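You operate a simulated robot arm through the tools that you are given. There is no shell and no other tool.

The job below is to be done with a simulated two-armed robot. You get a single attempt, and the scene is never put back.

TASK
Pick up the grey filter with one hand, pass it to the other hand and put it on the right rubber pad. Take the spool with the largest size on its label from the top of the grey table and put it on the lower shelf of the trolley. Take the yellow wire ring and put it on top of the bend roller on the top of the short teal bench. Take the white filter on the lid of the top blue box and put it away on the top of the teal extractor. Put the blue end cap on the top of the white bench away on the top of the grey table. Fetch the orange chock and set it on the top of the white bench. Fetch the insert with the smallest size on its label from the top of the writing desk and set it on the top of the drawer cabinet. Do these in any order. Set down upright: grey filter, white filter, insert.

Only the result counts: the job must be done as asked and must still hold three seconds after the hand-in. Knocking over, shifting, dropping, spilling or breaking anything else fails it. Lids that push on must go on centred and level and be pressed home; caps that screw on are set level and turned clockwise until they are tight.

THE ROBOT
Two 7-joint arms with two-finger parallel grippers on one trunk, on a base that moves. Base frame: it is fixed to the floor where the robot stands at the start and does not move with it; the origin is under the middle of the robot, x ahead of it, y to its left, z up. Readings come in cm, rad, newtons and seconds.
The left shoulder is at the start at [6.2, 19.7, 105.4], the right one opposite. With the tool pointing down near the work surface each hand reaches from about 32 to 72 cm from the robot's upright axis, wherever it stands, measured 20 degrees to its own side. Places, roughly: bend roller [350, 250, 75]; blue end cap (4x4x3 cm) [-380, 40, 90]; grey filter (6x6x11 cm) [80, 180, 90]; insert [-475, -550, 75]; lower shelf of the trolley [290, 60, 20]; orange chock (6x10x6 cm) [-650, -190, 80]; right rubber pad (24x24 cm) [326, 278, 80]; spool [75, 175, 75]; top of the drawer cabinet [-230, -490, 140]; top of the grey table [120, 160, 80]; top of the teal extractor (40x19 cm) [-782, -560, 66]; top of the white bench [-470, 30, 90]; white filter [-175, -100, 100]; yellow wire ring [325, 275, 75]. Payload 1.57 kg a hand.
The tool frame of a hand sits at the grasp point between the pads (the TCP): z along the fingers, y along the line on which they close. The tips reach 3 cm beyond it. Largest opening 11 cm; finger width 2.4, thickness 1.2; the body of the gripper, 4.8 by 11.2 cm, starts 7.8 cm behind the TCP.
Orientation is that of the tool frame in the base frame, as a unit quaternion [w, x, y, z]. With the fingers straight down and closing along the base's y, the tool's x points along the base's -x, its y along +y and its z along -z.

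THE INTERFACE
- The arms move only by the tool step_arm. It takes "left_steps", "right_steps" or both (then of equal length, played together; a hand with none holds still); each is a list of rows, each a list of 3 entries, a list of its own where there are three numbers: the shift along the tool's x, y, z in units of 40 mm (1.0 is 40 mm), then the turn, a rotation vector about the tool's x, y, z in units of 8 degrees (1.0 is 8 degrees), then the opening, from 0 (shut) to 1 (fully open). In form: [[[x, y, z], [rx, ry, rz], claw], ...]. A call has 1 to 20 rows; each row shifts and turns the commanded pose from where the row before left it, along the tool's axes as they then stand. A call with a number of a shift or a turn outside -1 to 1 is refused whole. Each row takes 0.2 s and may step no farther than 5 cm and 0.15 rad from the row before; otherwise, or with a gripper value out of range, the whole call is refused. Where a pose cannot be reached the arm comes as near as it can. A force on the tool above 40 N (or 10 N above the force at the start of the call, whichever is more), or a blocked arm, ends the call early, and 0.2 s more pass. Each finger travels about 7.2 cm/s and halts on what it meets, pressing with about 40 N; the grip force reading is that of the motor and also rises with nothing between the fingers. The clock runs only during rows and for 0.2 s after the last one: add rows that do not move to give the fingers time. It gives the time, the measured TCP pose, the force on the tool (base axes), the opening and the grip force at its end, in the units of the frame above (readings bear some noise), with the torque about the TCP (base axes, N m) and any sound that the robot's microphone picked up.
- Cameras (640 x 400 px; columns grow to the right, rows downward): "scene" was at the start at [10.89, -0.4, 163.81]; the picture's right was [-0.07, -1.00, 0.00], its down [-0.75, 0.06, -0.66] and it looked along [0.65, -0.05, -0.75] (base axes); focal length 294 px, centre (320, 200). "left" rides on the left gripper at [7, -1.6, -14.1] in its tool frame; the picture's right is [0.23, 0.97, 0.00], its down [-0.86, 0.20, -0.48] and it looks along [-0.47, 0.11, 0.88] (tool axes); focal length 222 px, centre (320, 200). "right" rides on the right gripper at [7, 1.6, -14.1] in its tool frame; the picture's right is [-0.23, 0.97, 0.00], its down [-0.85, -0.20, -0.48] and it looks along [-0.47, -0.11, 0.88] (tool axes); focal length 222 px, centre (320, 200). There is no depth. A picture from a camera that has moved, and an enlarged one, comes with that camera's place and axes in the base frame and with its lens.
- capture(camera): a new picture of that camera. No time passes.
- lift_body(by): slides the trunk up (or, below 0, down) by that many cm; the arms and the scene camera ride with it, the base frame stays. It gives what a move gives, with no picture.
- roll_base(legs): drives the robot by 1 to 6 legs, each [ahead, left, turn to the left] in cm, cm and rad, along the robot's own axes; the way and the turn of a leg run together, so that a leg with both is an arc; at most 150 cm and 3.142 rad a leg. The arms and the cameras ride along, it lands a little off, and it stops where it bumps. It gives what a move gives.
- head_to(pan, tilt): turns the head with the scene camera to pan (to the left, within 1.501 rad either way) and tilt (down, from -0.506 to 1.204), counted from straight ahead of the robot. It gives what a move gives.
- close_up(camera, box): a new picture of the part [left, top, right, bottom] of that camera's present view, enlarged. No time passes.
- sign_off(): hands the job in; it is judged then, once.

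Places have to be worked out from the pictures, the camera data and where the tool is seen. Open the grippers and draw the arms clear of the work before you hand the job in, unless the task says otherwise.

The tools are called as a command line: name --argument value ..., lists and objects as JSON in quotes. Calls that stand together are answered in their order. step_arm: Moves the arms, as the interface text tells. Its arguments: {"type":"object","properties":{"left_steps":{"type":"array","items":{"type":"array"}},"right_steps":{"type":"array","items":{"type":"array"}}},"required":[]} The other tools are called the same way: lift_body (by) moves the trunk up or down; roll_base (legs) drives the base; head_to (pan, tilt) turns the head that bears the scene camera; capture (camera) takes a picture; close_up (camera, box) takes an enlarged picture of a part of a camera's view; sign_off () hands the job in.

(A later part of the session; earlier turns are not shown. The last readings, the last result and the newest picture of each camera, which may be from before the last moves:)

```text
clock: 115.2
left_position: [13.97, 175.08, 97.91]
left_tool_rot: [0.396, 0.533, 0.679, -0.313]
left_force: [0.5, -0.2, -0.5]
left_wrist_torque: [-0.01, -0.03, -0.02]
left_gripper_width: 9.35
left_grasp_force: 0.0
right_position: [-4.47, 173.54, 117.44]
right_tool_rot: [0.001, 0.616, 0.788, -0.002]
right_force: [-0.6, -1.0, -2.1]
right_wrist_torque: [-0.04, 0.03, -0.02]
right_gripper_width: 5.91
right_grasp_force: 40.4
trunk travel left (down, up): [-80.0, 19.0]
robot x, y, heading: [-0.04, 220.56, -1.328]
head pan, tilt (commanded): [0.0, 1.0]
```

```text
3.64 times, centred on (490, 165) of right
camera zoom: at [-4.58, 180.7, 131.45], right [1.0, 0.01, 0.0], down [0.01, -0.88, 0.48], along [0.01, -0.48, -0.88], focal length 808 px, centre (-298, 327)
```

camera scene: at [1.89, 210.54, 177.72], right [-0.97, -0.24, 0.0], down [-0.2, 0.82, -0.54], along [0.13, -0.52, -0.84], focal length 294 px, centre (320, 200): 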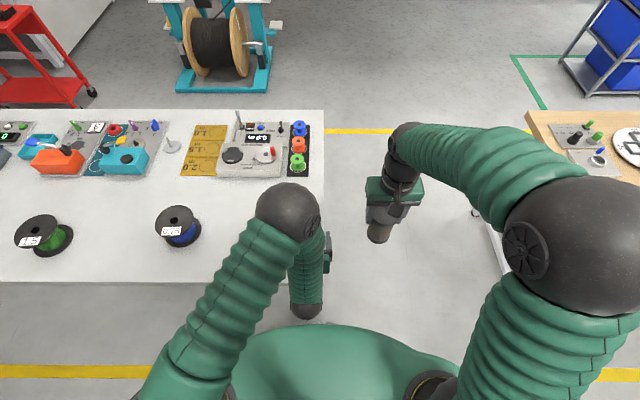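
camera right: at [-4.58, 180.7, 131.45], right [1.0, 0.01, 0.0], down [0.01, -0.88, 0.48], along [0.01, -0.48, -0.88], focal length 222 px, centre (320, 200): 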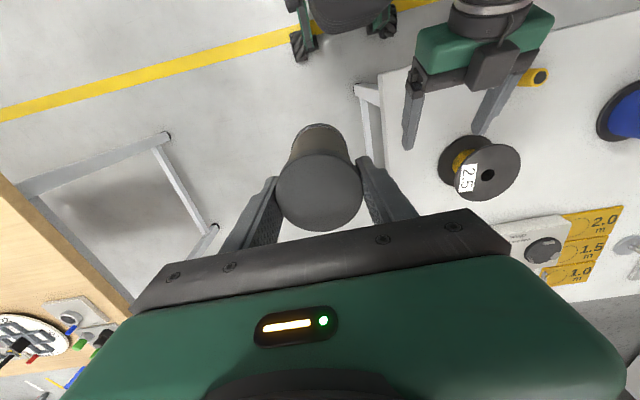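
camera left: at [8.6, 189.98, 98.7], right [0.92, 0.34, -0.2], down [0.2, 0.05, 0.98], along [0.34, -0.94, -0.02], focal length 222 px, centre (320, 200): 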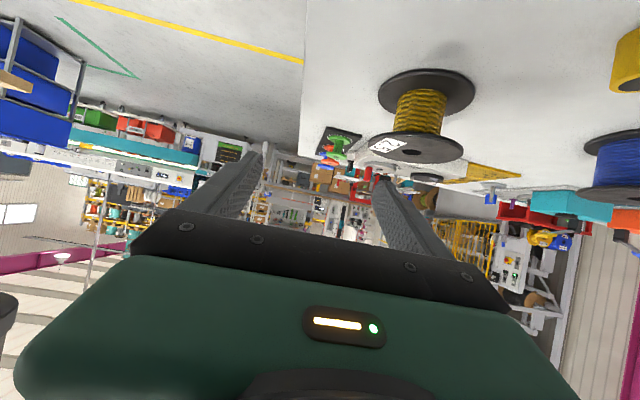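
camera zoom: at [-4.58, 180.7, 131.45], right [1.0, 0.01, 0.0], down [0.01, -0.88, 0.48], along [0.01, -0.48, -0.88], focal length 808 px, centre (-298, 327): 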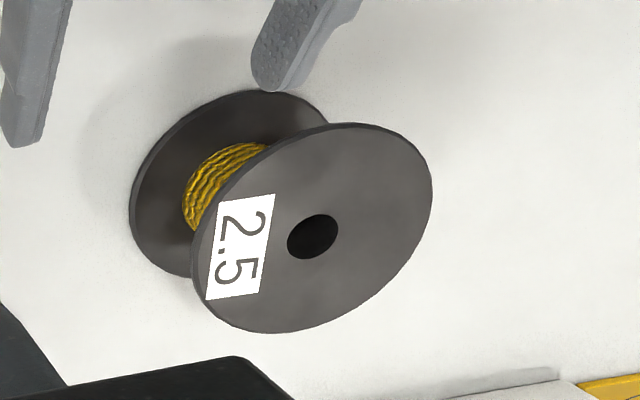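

The spool is centred at about [31.3, 163.3], flanges from z 79 to 87.4, core about 7 cm. I flatten the left tool slightly, yaw it 8° to stay clear of the small yellow cylinder, and move to a standoff in front of the spool.

step_arm --left_steps '[[[0, 0, 0], [0, -0.55, 0], 0.85], [[0, 0, 0], [-0.4535, 0, -0.2105], 0.85], [[0, 0, 0], [-0.4535, 0, -0.2105], 0.85], [[-0.1, 0.719, 0.2154], [0, 0, 0], 0.85], [[-0.1, 0.719, 0.2154], [0, 0, 0], 0.85], [[-0.1, 0.719, 0.2154], [0, 0, 0], 0.85], [[-0.1, 0.719, 0.2154], [0, 0, 0], 0.85], [[0, 0, 0], [0, 0, 0], 0.85]]'

capture --camera "left"

capture --camera "right"

capture --camera "scene"

```text
clock: 117.0
left_position: [25.89, 175.87, 97.83]
left_tool_rot: [0.444, 0.473, 0.698, -0.303]
left_force: [0.7, 0.3, -0.9]
left_wrist_torque: [0.0, -0.01, 0.02]
left_gripper_width: 9.34
left_grasp_force: 0.1
right_position: [-4.46, 173.51, 117.5]
right_tool_rot: [0.001, 0.616, 0.787, -0.001]
right_force: [0.3, -0.3, -1.9]
right_wrist_torque: [0.0, 0.01, -0.05]
right_gripper_width: 5.95
right_grasp_force: 39.7
trunk travel left (down, up): [-80.0, 19.0]
robot x, y, heading: [-0.47, 220.63, -1.331]
head pan, tilt (commanded): [0.0, 1.0]
```

```text
taken
camera left: at [18.52, 189.87, 97.35], right [0.87, 0.45, -0.21], down [0.16, 0.14, 0.98], along [0.47, -0.88, 0.05], focal length 222 px, centre (320, 200)
```

left: 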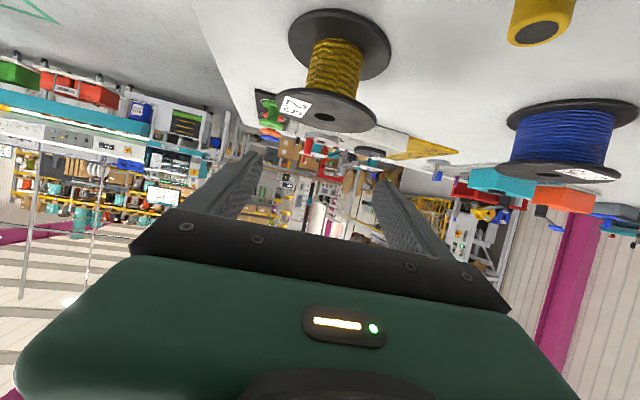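

```text
taken
camera right: at [-4.73, 180.69, 131.44], right [1.0, 0.01, 0.0], down [0.01, -0.88, 0.48], along [0.01, -0.48, -0.88], focal length 222 px, centre (320, 200)
```

right: 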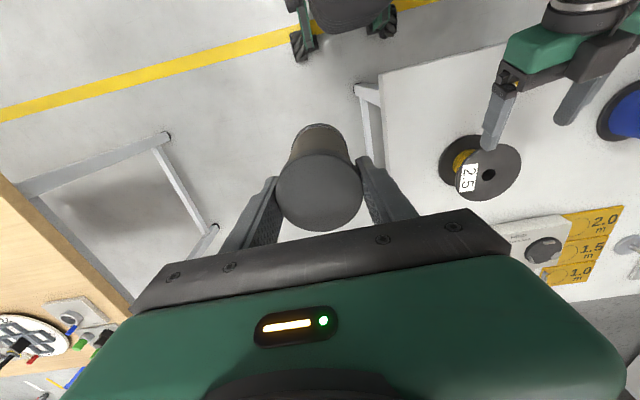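

```text
taken
camera scene: at [1.92, 210.56, 177.72], right [-0.97, -0.24, 0.0], down [-0.2, 0.82, -0.54], along [0.13, -0.52, -0.84], focal length 294 px, centre (320, 200)
```

scene: 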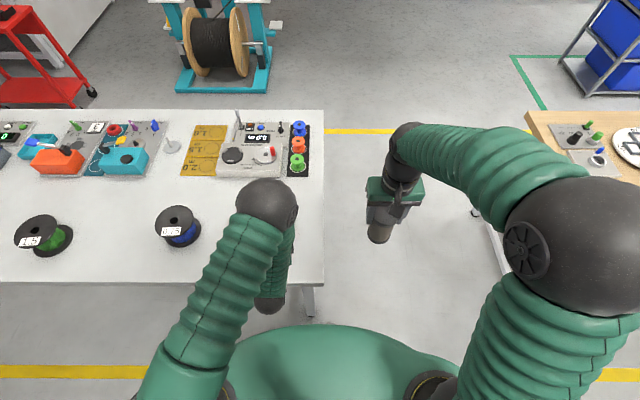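

The projection matches: the spool is centred on the approach line, 13.5 cm ahead and 15 cm below. I descend to its mid-height in front of it and check.

step_arm --left_steps '[[[0.85, 0, 0.396], [0, 0, 0], 0.85], [[0.85, 0, 0.396], [0, 0, 0], 0.85], [[0.85, 0, 0.396], [0, 0, 0], 0.85], [[0.85, 0, 0.396], [0, 0, 0], 0.85], [[0, 0, 0], [0, 0, 0], 0.85]]'

capture --camera "left"

close_up --camera "right" --box '[400, 0, 640, 220]'

```text
clock: 118.2
left_position: [25.97, 175.43, 82.86]
left_tool_rot: [0.445, 0.473, 0.697, -0.304]
left_force: [0.0, 0.0, -0.6]
left_wrist_torque: [-0.02, 0.01, 0.07]
left_gripper_width: 9.35
left_grasp_force: 0.1
right_position: [-4.68, 173.49, 117.42]
right_tool_rot: [0.002, 0.617, 0.787, -0.001]
right_force: [-0.2, -0.4, -1.3]
right_wrist_torque: [0.0, 0.0, 0.0]
right_gripper_width: 5.91
right_grasp_force: 39.5
trunk travel left (down, up): [-80.0, 19.0]
robot x, y, heading: [-0.2, 220.44, -1.334]
head pan, tilt (commanded): [0.0, 1.0]
```

```text
taken
camera left: at [18.61, 189.64, 82.41], right [0.87, 0.45, -0.21], down [0.16, 0.14, 0.98], along [0.47, -0.88, 0.05], focal length 222 px, centre (320, 200)
```

left: 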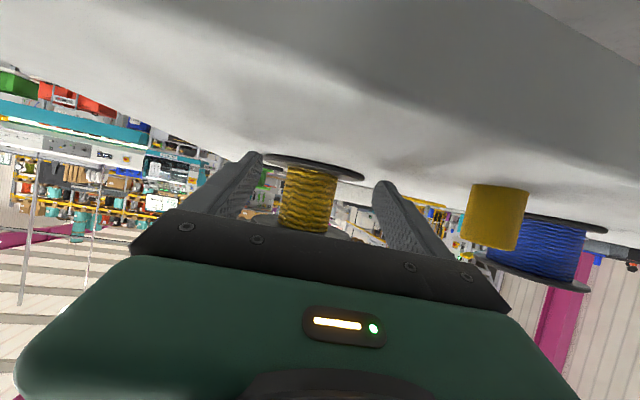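

```text
1.82 times, centred on (520, 110) of right
camera zoom: at [-4.75, 180.68, 131.44], right [1.0, 0.01, 0.0], down [0.01, -0.88, 0.48], along [0.01, -0.48, -0.88], focal length 404 px, centre (-44, 364)
```

zoom: 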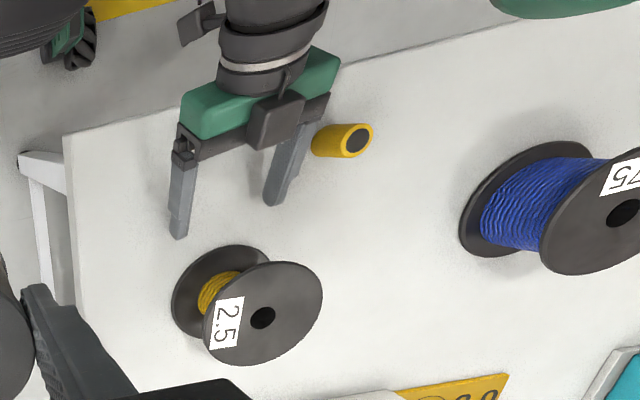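

Well aligned (3 mm off), and the small cylinder is 4 cm clear. I insert the fingers around the core, stopping halfway to check.

step_arm --left_steps '[[[-0.322, -0.03, 0.691], [0, 0, 0], 0.85], [[-0.322, -0.03, 0.691], [0, 0, 0], 0.85], [[0, 0, 0], [0, 0, 0], 0.85]]'

capture --camera "left"

close_up --camera "right" --box '[400, 0, 640, 220]'

```text
clock: 119.0
left_position: [27.91, 169.88, 82.86]
left_tool_rot: [0.444, 0.473, 0.697, -0.304]
left_force: [0.2, 1.0, 0.6]
left_wrist_torque: [0.03, 0.02, 0.0]
left_gripper_width: 9.36
left_grasp_force: 0.1
right_position: [-4.6, 173.66, 117.47]
right_tool_rot: [0.002, 0.616, 0.788, -0.001]
right_force: [0.2, -0.7, -2.0]
right_wrist_torque: [0.0, -0.02, 0.0]
right_gripper_width: 5.89
right_grasp_force: 39.6
trunk travel left (down, up): [-80.0, 19.0]
robot x, y, heading: [-0.5, 221.02, -1.332]
head pan, tilt (commanded): [0.0, 1.0]
```

```text
taken
camera left: at [20.61, 184.07, 82.44], right [0.87, 0.45, -0.21], down [0.16, 0.14, 0.98], along [0.47, -0.88, 0.05], focal length 222 px, centre (320, 200)
```

left: 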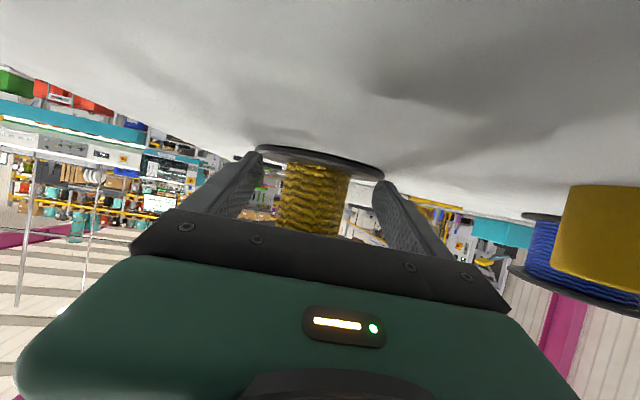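

```text
1.82 times, centred on (520, 110) of right
camera zoom: at [-4.74, 180.75, 131.47], right [1.0, 0.01, 0.0], down [0.01, -0.88, 0.48], along [0.01, -0.48, -0.88], focal length 404 px, centre (-44, 364)
```

zoom: 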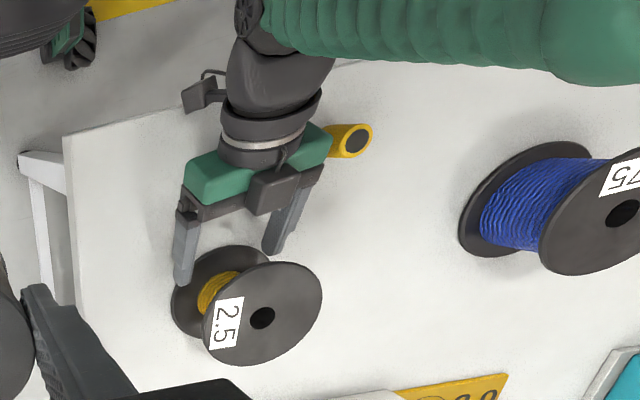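

Fingers are entering between the flanges. I finish the insertion and close on the core.

step_arm --left_steps '[[[-0.335, 0.03, 0.719], [0, 0, 0], 0.85], [[-0.335, 0.03, 0.719], [0, 0, 0], 0.85], [[0, 0, 0], [0, 0, 0], 0.85]]'

capture --camera "left"

close_up --camera "right" --box '[400, 0, 640, 220]'

```text
clock: 119.8
left_position: [30.35, 164.08, 83.02]
left_tool_rot: [0.445, 0.473, 0.697, -0.303]
left_force: [-0.1, -0.1, 4.7]
left_wrist_torque: [0.0, -0.24, -0.06]
left_gripper_width: 9.37
left_grasp_force: 0.4
right_position: [-4.78, 173.64, 117.39]
right_tool_rot: [0.002, 0.616, 0.788, -0.001]
right_force: [0.8, 0.2, -1.8]
right_wrist_torque: [-0.01, 0.02, 0.03]
right_gripper_width: 5.9
right_grasp_force: 40.1
trunk travel left (down, up): [-80.0, 19.0]
robot x, y, heading: [-0.1, 220.69, -1.33]
head pan, tilt (commanded): [0.0, 1.0]
```

```text
taken
camera left: at [23.08, 178.14, 82.53], right [0.87, 0.45, -0.21], down [0.16, 0.14, 0.98], along [0.47, -0.88, 0.05], focal length 222 px, centre (320, 200)
```

left: 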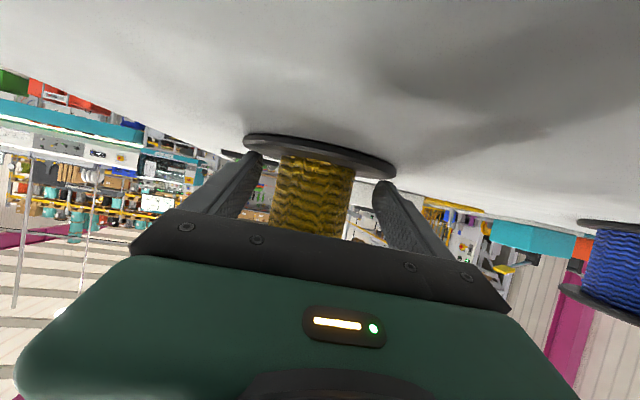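

```text
1.82 times, centred on (520, 110) of right
camera zoom: at [-4.78, 180.74, 131.47], right [1.0, 0.01, 0.0], down [0.01, -0.88, 0.48], along [0.01, -0.48, -0.88], focal length 404 px, centre (-44, 364)
```

zoom: 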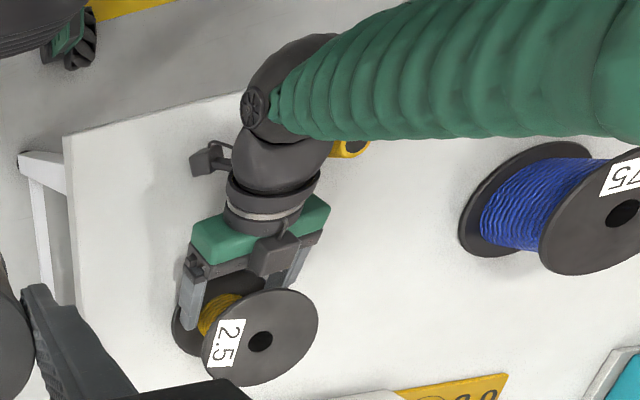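

The force and pictures show the dark housing on top of the gripper hits the top flange rim and has nudged the spool about 2 cm. I back straight out; then I'll roll the tool 180° so that housing is underneath.

step_arm --left_steps '[[[0.16, 0, -0.34], [0, 0, 0], 0.85], [[0.335, 0, -0.719], [0, 0, 0], 0.85], [[0.335, 0, -0.719], [0, 0, 0], 0.85], [[0.322, 0, -0.691], [0, 0, 0], 0.85], [[0.322, 0, -0.691], [0, 0, 0], 0.85], [[-0.85, 0, -0.396], [0, 0, 0], 0.85], [[-0.85, 0, -0.396], [0, 0, 0], 0.85], [[-0.85, 0, -0.396], [0, 0, 0], 0.85], [[-0.85, 0, -0.396], [0, 0, 0], 0.85], [[0, 0, 0], [0, 0, 0], 0.85]]'

capture --camera "left"

capture --camera "right"

```text
clock: 122.0
left_position: [25.12, 177.01, 98.08]
left_tool_rot: [0.444, 0.474, 0.697, -0.304]
left_force: [-0.3, 0.6, -0.4]
left_wrist_torque: [0.04, -0.04, 0.02]
left_gripper_width: 9.35
left_grasp_force: 0.1
right_position: [-4.63, 173.45, 117.35]
right_tool_rot: [0.002, 0.616, 0.788, -0.001]
right_force: [-0.8, -0.6, -2.4]
right_wrist_torque: [0.01, 0.03, 0.02]
right_gripper_width: 5.9
right_grasp_force: 40.0
trunk travel left (down, up): [-80.0, 19.0]
robot x, y, heading: [-0.19, 220.55, -1.331]
head pan, tilt (commanded): [0.0, 1.0]
```

```text
taken
camera left: at [17.87, 191.15, 97.6], right [0.87, 0.45, -0.21], down [0.16, 0.14, 0.98], along [0.47, -0.88, 0.05], focal length 222 px, centre (320, 200)
```

left: 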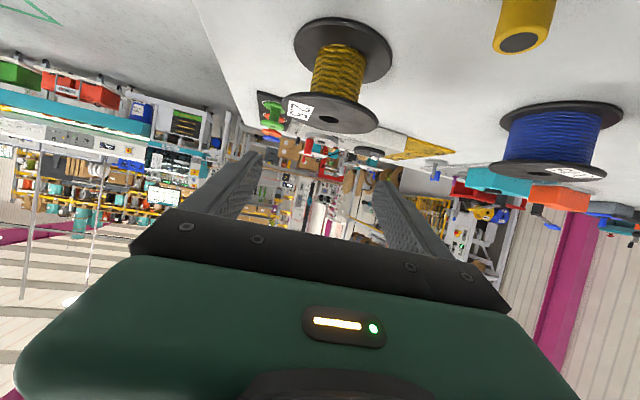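

```text
taken
camera right: at [-4.75, 180.64, 131.43], right [1.0, 0.01, 0.0], down [0.01, -0.88, 0.48], along [0.01, -0.48, -0.88], focal length 222 px, centre (320, 200)
```

right: 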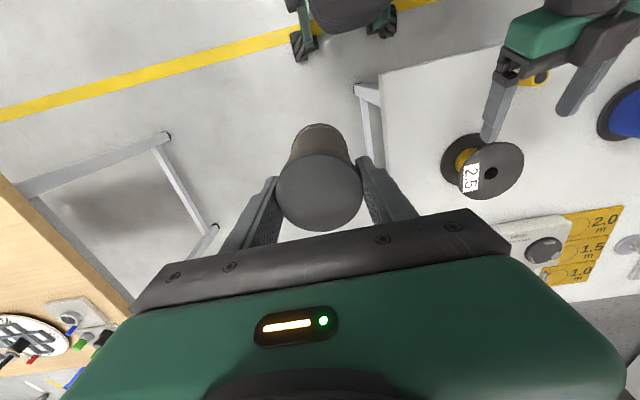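

Actually the spool is standing back at about [31.2, 163.6]: the housing just rode on the top flange and dragged it. Raising the approach about 0.8 cm should clear it while the fingers still fit between the flanges; I descend to z 83.7 and insert partway.

step_arm --left_steps '[[[0.816, 0.04, 0.38], [0, 0, 0], 0.85], [[0.816, 0.04, 0.38], [0, 0, 0], 0.85], [[0.816, 0.04, 0.38], [0, 0, 0], 0.85], [[0.816, 0.04, 0.38], [0, 0, 0], 0.85], [[-0.317, 0, 0.68], [0, 0, 0], 0.85], [[-0.317, 0, 0.68], [0, 0, 0], 0.85], [[0, 0, 0], [0, 0, 0], 0.85]]'

capture --camera "left"

close_up --camera "right" --box '[400, 40, 640, 220]'

```text
clock: 123.5
left_position: [28.04, 171.75, 83.81]
left_tool_rot: [0.444, 0.473, 0.698, -0.303]
left_force: [-0.1, 0.0, 0.1]
left_wrist_torque: [-0.01, 0.01, -0.01]
left_gripper_width: 9.36
left_grasp_force: 0.1
right_position: [-4.52, 173.45, 117.34]
right_tool_rot: [0.002, 0.616, 0.788, 0.0]
right_force: [-0.2, 0.7, -1.6]
right_wrist_torque: [0.0, 0.0, -0.03]
right_gripper_width: 5.92
right_grasp_force: 40.1
trunk travel left (down, up): [-80.0, 19.0]
robot x, y, heading: [-0.09, 220.56, -1.331]
head pan, tilt (commanded): [0.0, 1.0]
```

```text
taken
camera left: at [20.8, 185.79, 83.28], right [0.87, 0.45, -0.21], down [0.16, 0.14, 0.98], along [0.47, -0.88, 0.05], focal length 222 px, centre (320, 200)
```

left: 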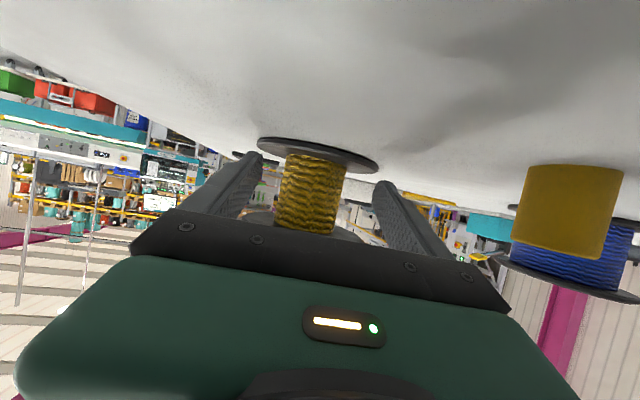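

```text
2.22 times, centred on (520, 130) of right
camera zoom: at [-4.74, 180.72, 131.46], right [1.0, 0.01, 0.0], down [0.01, -0.88, 0.48], along [0.01, -0.48, -0.88], focal length 494 px, centre (-124, 356)
```

zoom: 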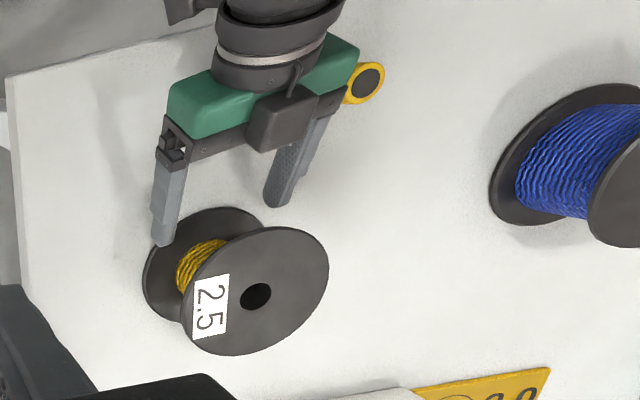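

Aligned; the housing now passes above the flange. I insert the rest in small steps and watch the force.

step_arm --left_steps '[[[-0.256, 0, 0.551], [0, 0, 0], 0.85], [[-0.256, 0, 0.551], [0, 0, 0], 0.85], [[0, 0, 0], [0, 0, 0], 0.85]]'

close_up --camera "right" --box '[400, 40, 640, 220]'

capture --camera "left"

```text
clock: 124.3
left_position: [30.0, 167.14, 83.68]
left_tool_rot: [0.444, 0.474, 0.697, -0.304]
left_force: [0.6, 0.4, 0.0]
left_wrist_torque: [0.0, 0.03, 0.0]
left_gripper_width: 9.35
left_grasp_force: 0.1
right_position: [-4.65, 173.62, 117.32]
right_tool_rot: [0.001, 0.617, 0.787, -0.001]
right_force: [0.6, 1.0, -1.1]
right_wrist_torque: [-0.01, 0.01, 0.01]
right_gripper_width: 5.93
right_grasp_force: 39.7
trunk travel left (down, up): [-80.0, 19.0]
robot x, y, heading: [-0.31, 220.49, -1.333]
head pan, tilt (commanded): [0.0, 1.0]
```

```text
2.22 times, centred on (520, 130) of right
camera zoom: at [-4.74, 180.74, 131.47], right [1.0, 0.01, 0.0], down [0.01, -0.88, 0.48], along [0.01, -0.48, -0.88], focal length 494 px, centre (-124, 356)
```

zoom: 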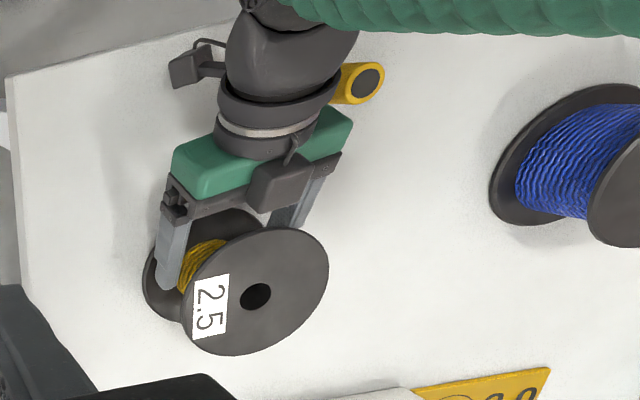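

```text
taken
camera left: at [22.57, 181.25, 83.22], right [0.87, 0.45, -0.21], down [0.16, 0.14, 0.98], along [0.47, -0.88, 0.05], focal length 222 px, centre (320, 200)
```

left: 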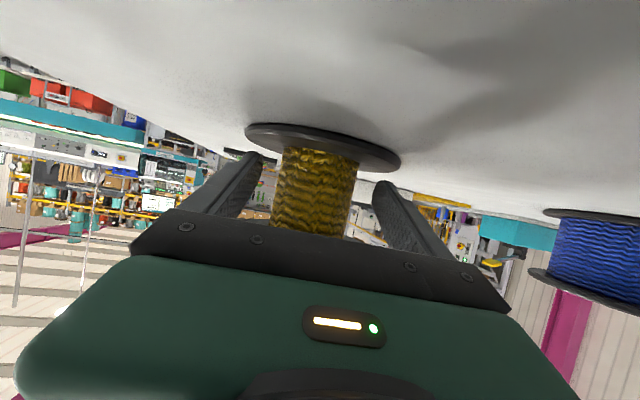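

No contact yet and the spool hasn't moved. I insert the last 2.3 cm gently.

step_arm --left_steps '[[[-0.121, 0, 0.261], [0, 0, 0], 0.85], [[-0.121, 0, 0.261], [0, 0, 0], 0.85], [[0, 0, 0], [0, 0, 0], 0.85]]'

close_up --camera "right" --box '[400, 40, 640, 220]'

capture --camera "left"

```text
clock: 125.2
left_position: [30.74, 165.19, 83.56]
left_tool_rot: [0.445, 0.473, 0.697, -0.303]
left_force: [0.4, 1.0, 0.1]
left_wrist_torque: [-0.02, 0.01, 0.01]
left_gripper_width: 9.37
left_grasp_force: 0.0
right_position: [-4.55, 173.48, 117.44]
right_tool_rot: [0.002, 0.617, 0.787, -0.002]
right_force: [-0.3, -0.4, -1.7]
right_wrist_torque: [0.01, 0.04, 0.03]
right_gripper_width: 5.89
right_grasp_force: 40.3
trunk travel left (down, up): [-80.0, 19.0]
robot x, y, heading: [-0.12, 220.67, -1.332]
head pan, tilt (commanded): [0.0, 1.0]
```

```text
2.22 times, centred on (520, 130) of right
camera zoom: at [-4.74, 180.71, 131.46], right [1.0, 0.01, 0.0], down [0.01, -0.88, 0.48], along [0.01, -0.48, -0.88], focal length 494 px, centre (-124, 356)
```

zoom: 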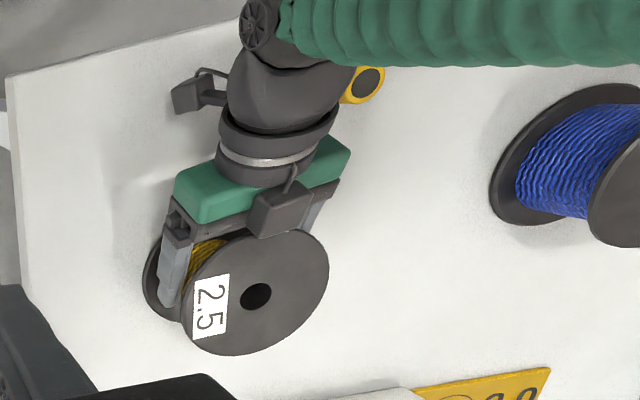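

```text
taken
camera left: at [23.47, 179.21, 83.1], right [0.87, 0.45, -0.21], down [0.16, 0.14, 0.98], along [0.47, -0.88, 0.05], focal length 222 px, centre (320, 200)
```

left: 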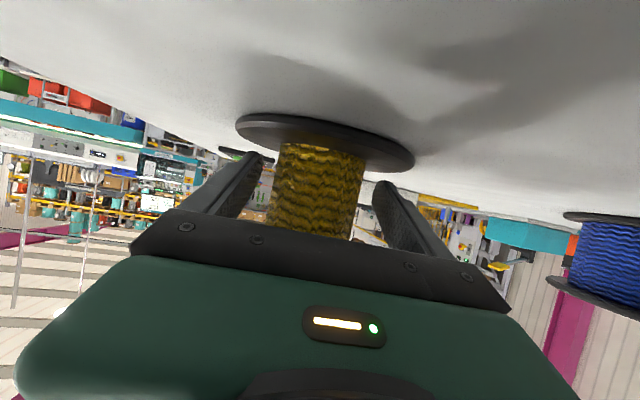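

I zoom the left view to measure exactly how far the core axis is ahead of the fingertips before closing.

close_up --camera "left" --box '[220, 100, 430, 230]'

close_up --camera "right" --box '[430, 120, 530, 210]'

```text
3.05 times, centred on (325, 165) of left
camera zoom: at [23.47, 179.21, 83.1], right [0.87, 0.45, -0.21], down [0.16, 0.14, 0.98], along [0.47, -0.88, 0.05], focal length 677 px, centre (305, 307)
```

zoom: 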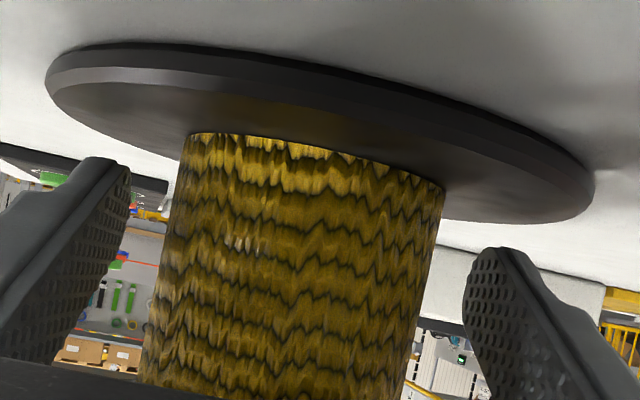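

```text
4.44 times, centred on (480, 165) of right
camera zoom: at [-4.74, 180.71, 131.46], right [1.0, 0.01, 0.0], down [0.01, -0.88, 0.48], along [0.01, -0.48, -0.88], focal length 987 px, centre (-391, 356)
```

zoom: 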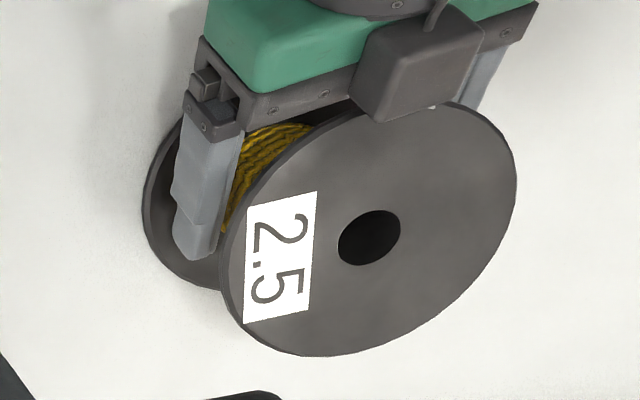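

The axis is about 1.6 cm ahead of the TCP, with tips about 1.1 cm past it. I advance 5 mm more and close on the core.

step_arm --left_steps '[[[-0.053, 0, 0.113], [0, 0, 0], 0.85], [[0, 0, 0], [0, 0, 0], 0.75], [[0, 0, 0], [0, 0, 0], 0.65], [[0, 0, 0], [0, 0, 0], 0.55], [[0, 0, 0], [0, 0, 0], 0.3], [[0, 0, 0], [0, 0, 0], 0], [[0, 0, 0], [0, 0, 0], 0], [[0, 0, 0], [0, 0, 0], 0]]'

capture --camera "left"

close_up --camera "right" --box '[400, 40, 640, 220]'

```text
clock: 127.0
left_position: [30.92, 164.63, 83.56]
left_tool_rot: [0.444, 0.474, 0.697, -0.303]
left_force: [-1.5, 0.2, 0.0]
left_wrist_torque: [-0.06, 0.09, -0.05]
left_gripper_width: 6.38
left_grasp_force: 40.1
right_position: [-4.56, 173.48, 117.36]
right_tool_rot: [0.0, 0.616, 0.787, -0.001]
right_force: [0.2, 0.0, -1.7]
right_wrist_torque: [-0.01, -0.01, 0.03]
right_gripper_width: 5.93
right_grasp_force: 39.8
trunk travel left (down, up): [-80.0, 19.0]
robot x, y, heading: [-0.68, 220.32, -1.33]
head pan, tilt (commanded): [0.0, 1.0]
```

```text
taken
camera left: at [23.61, 178.69, 83.11], right [0.87, 0.45, -0.21], down [0.16, 0.14, 0.98], along [0.47, -0.88, 0.05], focal length 222 px, centre (320, 200)
```

left: 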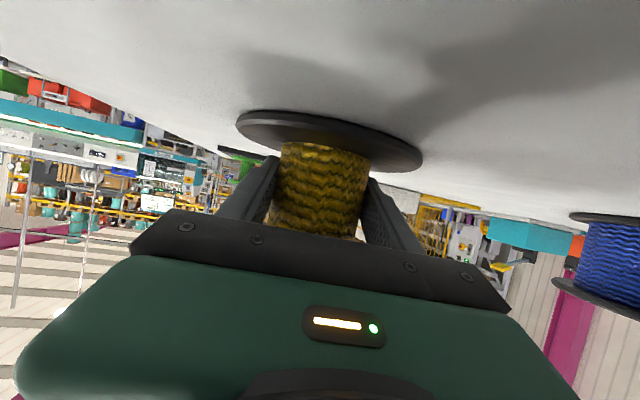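

```text
2.22 times, centred on (520, 130) of right
camera zoom: at [-4.75, 180.69, 131.45], right [1.0, 0.01, 0.0], down [0.01, -0.88, 0.48], along [0.01, -0.48, -0.88], focal length 494 px, centre (-124, 356)
```

zoom: 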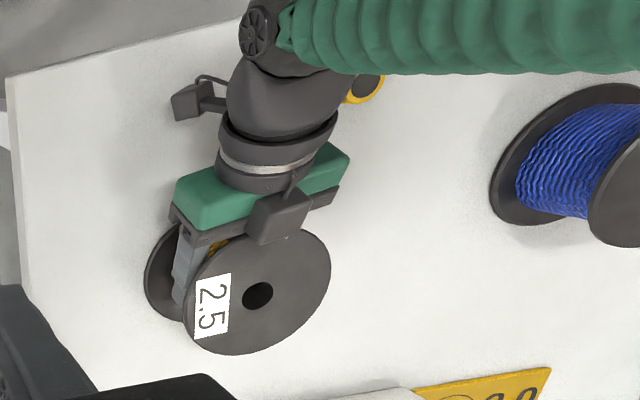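

Gripped at 6.4 cm core width. I lift slowly 2 cm and check weight and slip.

step_arm --left_steps '[[[-0.057, 0, -0.026], [0, 0, 0], 0], [[-0.113, 0, -0.053], [0, 0, 0], 0], [[-0.113, 0, -0.053], [0, 0, 0], 0], [[-0.113, 0, -0.053], [0, 0, 0], 0], [[-0.057, 0, -0.026], [0, 0, 0], 0], [[0, 0, 0], [0, 0, 0], 0]]'

capture --camera "left"

close_up --camera "right" --box '[400, 40, 640, 220]'

```text
clock: 128.3
left_position: [30.9, 164.86, 85.51]
left_tool_rot: [0.444, 0.474, 0.697, -0.304]
left_force: [-0.2, 0.2, -3.5]
left_wrist_torque: [-0.01, 0.02, 0.01]
left_gripper_width: 6.36
left_grasp_force: 39.7
right_position: [-4.52, 173.46, 117.4]
right_tool_rot: [0.002, 0.616, 0.788, -0.002]
right_force: [0.3, 0.2, -1.4]
right_wrist_torque: [-0.02, -0.01, -0.01]
right_gripper_width: 5.93
right_grasp_force: 40.0
trunk travel left (down, up): [-80.0, 19.0]
robot x, y, heading: [-0.54, 220.54, -1.326]
head pan, tilt (commanded): [0.0, 1.0]
```

```text
taken
camera left: at [23.63, 178.74, 85.12], right [0.87, 0.45, -0.21], down [0.16, 0.14, 0.98], along [0.47, -0.88, 0.05], focal length 222 px, centre (320, 200)
```

left: 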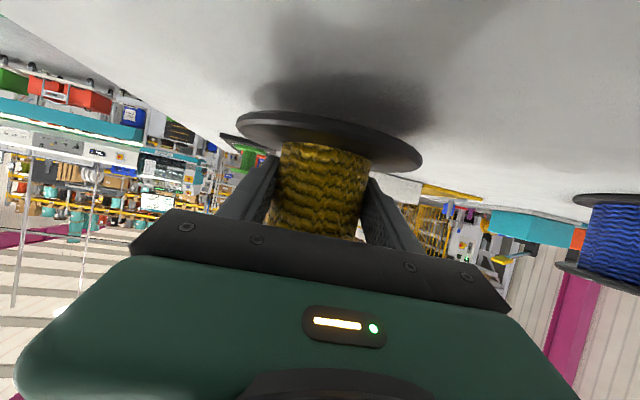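

```text
2.22 times, centred on (520, 130) of right
camera zoom: at [-4.71, 180.66, 131.44], right [1.0, 0.01, 0.0], down [0.01, -0.88, 0.48], along [0.01, -0.48, -0.88], focal length 494 px, centre (-124, 356)
```

zoom: 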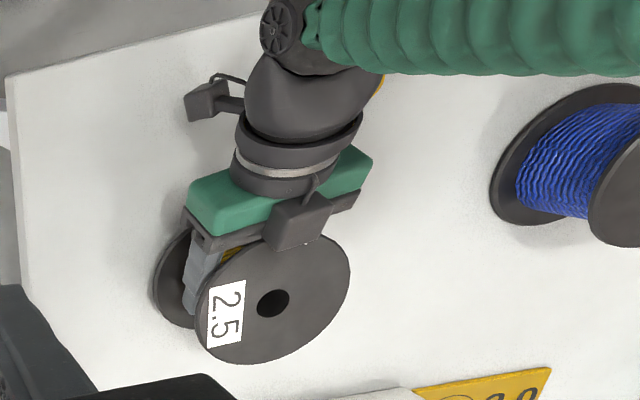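

The spool (about 0.35 kg) is held level and firmly. I lift it to about z 103 and draw it back for driving.

step_arm --left_steps '[[[-0.25, 0, -0.116], [0, 0, 0], 0], [[-0.4, 0, -0.186], [0, 0, 0], 0], [[-0.4, 0, -0.186], [0, 0, 0], 0], [[-0.4, 0, -0.186], [0, 0, 0], 0], [[-0.4, 0, -0.186], [0, 0, 0], 0], [[-0.4, 0, -0.186], [0, 0, 0], 0], [[-0.4, 0, -0.186], [0, 0, 0], 0], [[-0.4, 0, -0.186], [0, 0, 0], 0], [[-0.4, 0, -0.186], [0, 0, 0], 0], [[-0.4, 0, -0.186], [0, 0, 0], 0], [[-0.2, 0, -0.4], [0, 0, 0], 0], [[0.15, 0, -0.5], [0, 0, 0], 0], [[0.15, 0, -0.5], [0, 0, 0], 0], [[0.15, 0, -0.5], [0, 0, 0], 0], [[0.1, 0, -0.3], [0, 0, 0], 0], [[0, 0, 0], [0, 0, 0], 0]]'

capture --camera "scene"

capture --camera "right"

```text
clock: 131.8
left_position: [27.79, 172.74, 104.87]
left_tool_rot: [0.444, 0.474, 0.697, -0.304]
left_force: [-0.9, 0.1, -3.1]
left_wrist_torque: [0.03, 0.0, -0.02]
left_gripper_width: 6.36
left_grasp_force: 40.1
right_position: [-4.6, 173.45, 117.33]
right_tool_rot: [0.0, 0.617, 0.787, -0.002]
right_force: [-0.2, -0.3, -1.8]
right_wrist_torque: [0.0, 0.01, -0.01]
right_gripper_width: 5.92
right_grasp_force: 40.1
trunk travel left (down, up): [-80.0, 19.0]
robot x, y, heading: [-0.64, 220.51, -1.33]
head pan, tilt (commanded): [0.0, 1.0]
```

```text
taken
camera scene: at [1.95, 210.46, 177.72], right [-0.97, -0.24, 0.0], down [-0.2, 0.82, -0.54], along [0.13, -0.52, -0.84], focal length 294 px, centre (320, 200)
```

scene: 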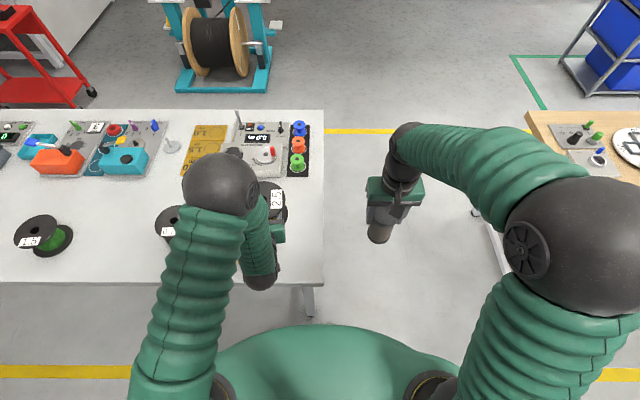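

```text
taken
camera right: at [-4.71, 180.62, 131.42], right [1.0, 0.01, 0.0], down [0.01, -0.88, 0.48], along [0.01, -0.48, -0.88], focal length 222 px, centre (320, 200)
```

right: 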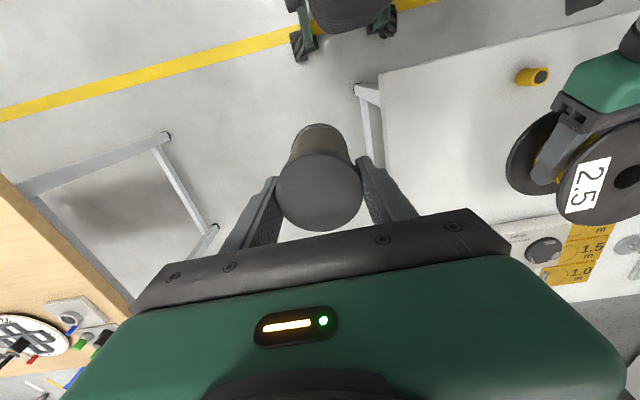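

I back off slightly, turn left to face along the aisle, and drive east between the table and the long teal bench.

roll_base --legs '[[-8, 0, 0], [0, 0, 1.571], [100, 0, 0]]'

head_to --pan 0.0 --tilt 0.5

capture --camera "scene"

```text
clock: 141.5
left_position: [141.65, 282.51, 105.0]
left_tool_rot: [0.529, -0.165, 0.826, 0.104]
left_force: [-0.5, 0.3, -3.5]
left_wrist_torque: [0.0, 0.03, -0.01]
left_gripper_width: 6.34
left_grasp_force: 40.3
right_position: [141.32, 250.13, 117.4]
right_tool_rot: [0.002, -0.129, 0.992, 0.0]
right_force: [0.1, 0.1, -2.2]
right_wrist_torque: [0.02, -0.01, 0.01]
right_gripper_width: 5.92
right_grasp_force: 40.0
trunk travel left (down, up): [-80.0, 19.0]
robot x, y, heading: [94.29, 253.61, 0.247]
head pan, tilt (commanded): [0.0, 1.0]
```

```text
clock: 142.4
left_position: [141.69, 282.43, 104.95]
left_tool_rot: [0.528, -0.166, 0.826, 0.104]
left_force: [0.1, 0.0, -2.9]
left_wrist_torque: [-0.05, 0.03, 0.03]
left_gripper_width: 6.32
left_grasp_force: 40.0
right_position: [141.38, 250.14, 117.54]
right_tool_rot: [0.001, -0.129, 0.992, 0.0]
right_force: [-1.2, 0.0, -2.0]
right_wrist_torque: [0.02, -0.01, 0.0]
right_gripper_width: 5.89
right_grasp_force: 40.1
trunk travel left (down, up): [-80.0, 19.0]
robot x, y, heading: [94.34, 253.52, 0.255]
head pan, tilt (commanded): [0.0, 0.499]
```

```text
taken
camera scene: at [106.34, 257.01, 181.81], right [0.25, -0.97, 0.0], down [-0.47, -0.12, -0.88], along [0.85, 0.22, -0.48], focal length 294 px, centre (320, 200)
```

scene: 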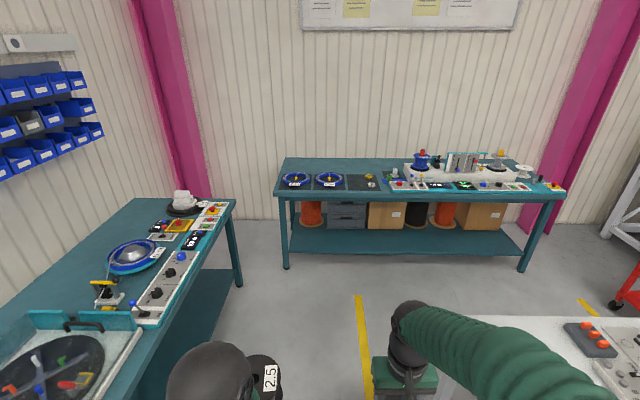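

Now the short teal bench is ahead. I zoom in on its top to find the pads, the ring and the bend roller.

close_up --camera "scene" --box '[270, 130, 430, 230]'

close_up --camera "scene" --box '[410, 130, 570, 230]'

```text
4.00 times, centred on (350, 180) of scene
camera zoom: at [106.34, 257.01, 181.81], right [0.25, -0.97, 0.0], down [-0.47, -0.12, -0.88], along [0.85, 0.22, -0.48], focal length 1175 px, centre (200, 280)
```

zoom: 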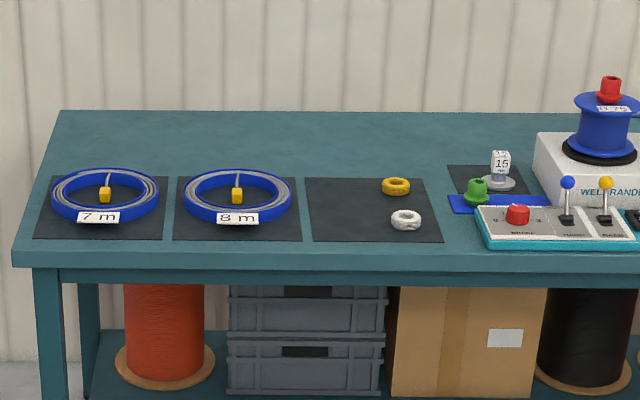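

```text
4.00 times, centred on (490, 180) of scene
camera zoom: at [106.34, 257.01, 181.81], right [0.25, -0.97, 0.0], down [-0.47, -0.12, -0.88], along [0.85, 0.22, -0.48], focal length 1175 px, centre (-360, 280)
```

zoom: 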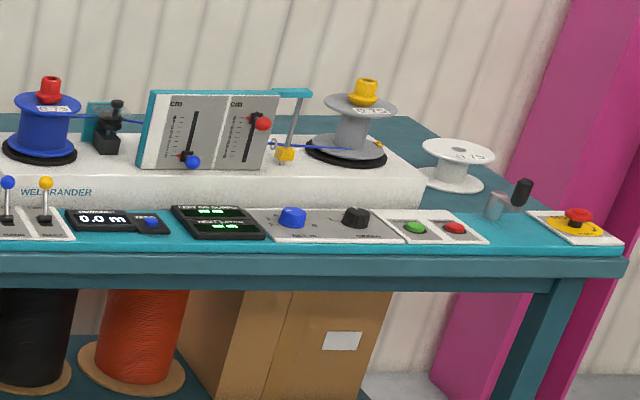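

Three pads are visible; the right pad (third) carries the yellow and a white ring, and the bend roller is the "15" post at about [348, 252]. I drive up to the bench, ending about 7 cm short for a final alignment.

roll_base --legs '[[90, -8, 0], [82, -7, -0.006]]'

head_to --pan -0.2 --tilt 0.9

capture --camera "scene"

capture --camera "right"

```text
clock: 151.0
left_position: [308.7, 312.73, 105.02]
left_tool_rot: [0.528, -0.172, 0.825, 0.108]
left_force: [-0.2, 0.2, -3.1]
left_wrist_torque: [0.03, 0.0, 0.05]
left_gripper_width: 6.29
left_grasp_force: 40.0
right_position: [309.05, 280.3, 117.56]
right_tool_rot: [0.004, -0.138, 0.99, 0.0]
right_force: [-0.2, 0.1, -1.3]
right_wrist_torque: [-0.01, 0.0, 0.01]
right_gripper_width: 5.93
right_grasp_force: 40.0
trunk travel left (down, up): [-80.0, 19.0]
robot x, y, heading: [262.1, 283.14, 0.271]
head pan, tilt (commanded): [0.0, 0.499]
```

```text
clock: 151.9
left_position: [308.73, 312.79, 105.11]
left_tool_rot: [0.528, -0.172, 0.824, 0.108]
left_force: [-0.1, -1.3, -2.7]
left_wrist_torque: [-0.02, -0.02, 0.03]
left_gripper_width: 6.3
left_grasp_force: 39.8
right_position: [308.95, 280.31, 117.55]
right_tool_rot: [0.003, -0.137, 0.991, 0.0]
right_force: [-0.8, 0.0, -2.6]
right_wrist_torque: [0.0, -0.01, -0.01]
right_gripper_width: 5.92
right_grasp_force: 40.5
trunk travel left (down, up): [-80.0, 19.0]
robot x, y, heading: [262.46, 283.31, 0.273]
head pan, tilt (commanded): [-0.201, 0.901]
```

```text
taken
camera scene: at [272.78, 284.74, 178.44], right [0.07, -1.0, 0.0], down [-0.78, -0.06, -0.62], along [0.62, 0.04, -0.79], focal length 294 px, centre (320, 200)
```

scene: 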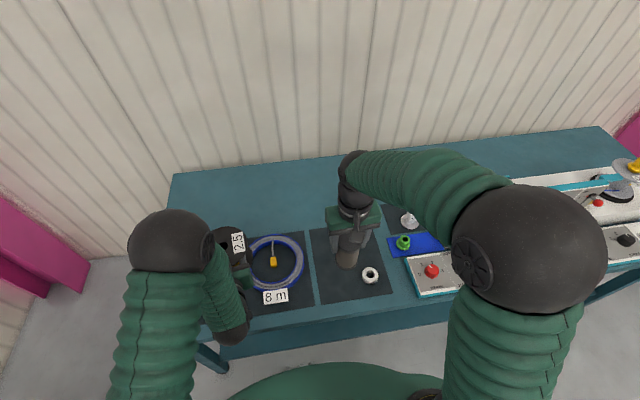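

```text
taken
camera right: at [301.76, 279.95, 131.52], right [-0.05, 1.0, 0.0], down [0.87, 0.04, 0.48], along [0.48, 0.02, -0.88], focal length 222 px, centre (320, 200)
```

right: 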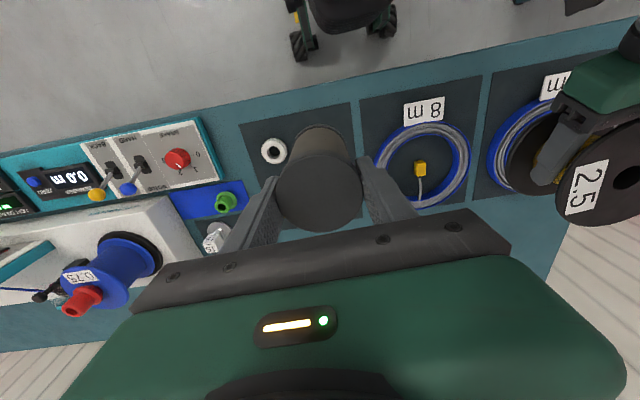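

The robot stands about 14 cm from the bench; the right pad spans about 25 cm with the rings on its right part. The filter must go about 11 cm forward to the pad's left half, so I extend the right arm and lower partway.

step_arm --right_steps '[[[-0.5, -0.05, 0], [0, 0, 0], 0], [[-0.704, -0.075, 0], [0, 0, 0], 0], [[-0.704, -0.075, 0], [0, 0, 0], 0], [[-0.704, -0.075, 0], [0, 0, 0], 0], [[-0.2, -0.02, 0.3], [0, 0, 0], 0], [[0, 0, 0.5], [0, 0, 0], 0], [[0, 0, 0.6], [0, 0, 0], 0], [[0, 0, 0.6], [0, 0, 0], 0], [[0, 0, 0.6], [0, 0, 0], 0], [[0, 0, 0.6], [0, 0, 0], 0], [[0, 0, 0.6], [0, 0, 0], 0], [[0, 0, 0.6], [0, 0, 0], 0], [[0, 0, 0.4], [0, 0, 0], 0], [[0, 0, 0], [0, 0, 0], 0]]'

capture --camera "right"

capture --camera "scene"

capture --camera "left"

```text
clock: 154.9
left_position: [308.63, 312.71, 105.06]
left_tool_rot: [0.527, -0.172, 0.825, 0.109]
left_force: [-0.7, 0.6, -3.0]
left_wrist_torque: [0.0, 0.03, -0.02]
left_gripper_width: 6.28
left_grasp_force: 39.7
right_position: [320.15, 282.32, 98.53]
right_tool_rot: [0.004, -0.137, 0.991, 0.0]
right_force: [-0.3, 1.1, -1.2]
right_wrist_torque: [0.0, -0.03, 0.0]
right_gripper_width: 5.92
right_grasp_force: 40.5
trunk travel left (down, up): [-80.0, 19.0]
robot x, y, heading: [261.99, 283.33, 0.275]
head pan, tilt (commanded): [-0.201, 0.901]
```

```text
taken
camera right: at [312.95, 281.87, 112.52], right [-0.05, 1.0, 0.0], down [0.87, 0.04, 0.48], along [0.48, 0.02, -0.88], focal length 222 px, centre (320, 200)
```

right: 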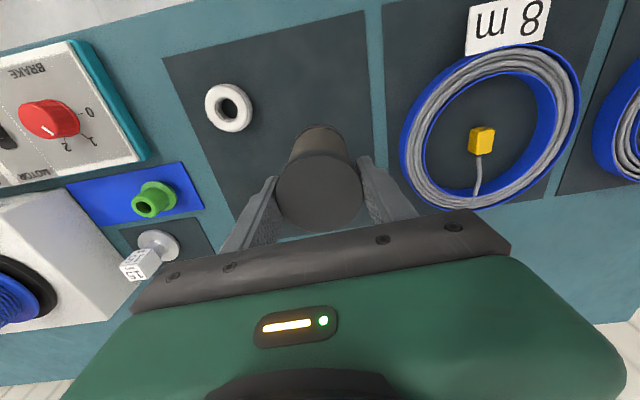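

```text
taken
camera scene: at [272.8, 284.75, 178.44], right [0.07, -1.0, 0.0], down [-0.78, -0.06, -0.62], along [0.62, 0.04, -0.79], focal length 294 px, centre (320, 200)
```

scene: 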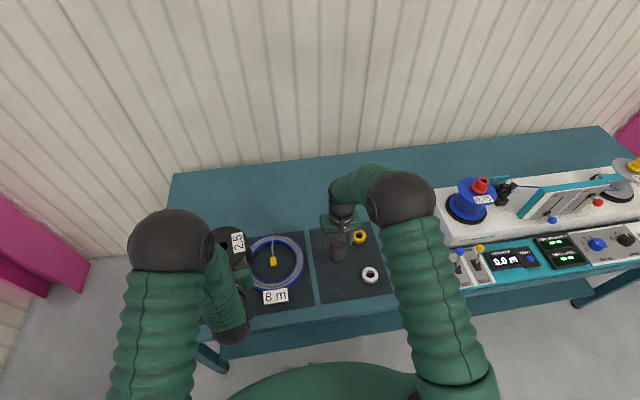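

```text
taken
camera left: at [294.88, 304.95, 104.56], right [-0.47, 0.86, -0.21], down [-0.15, 0.16, 0.98], along [0.87, 0.49, 0.06], focal length 222 px, centre (320, 200)
```

left: 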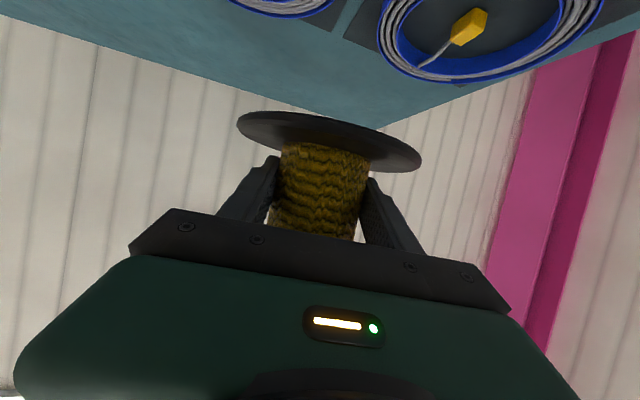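

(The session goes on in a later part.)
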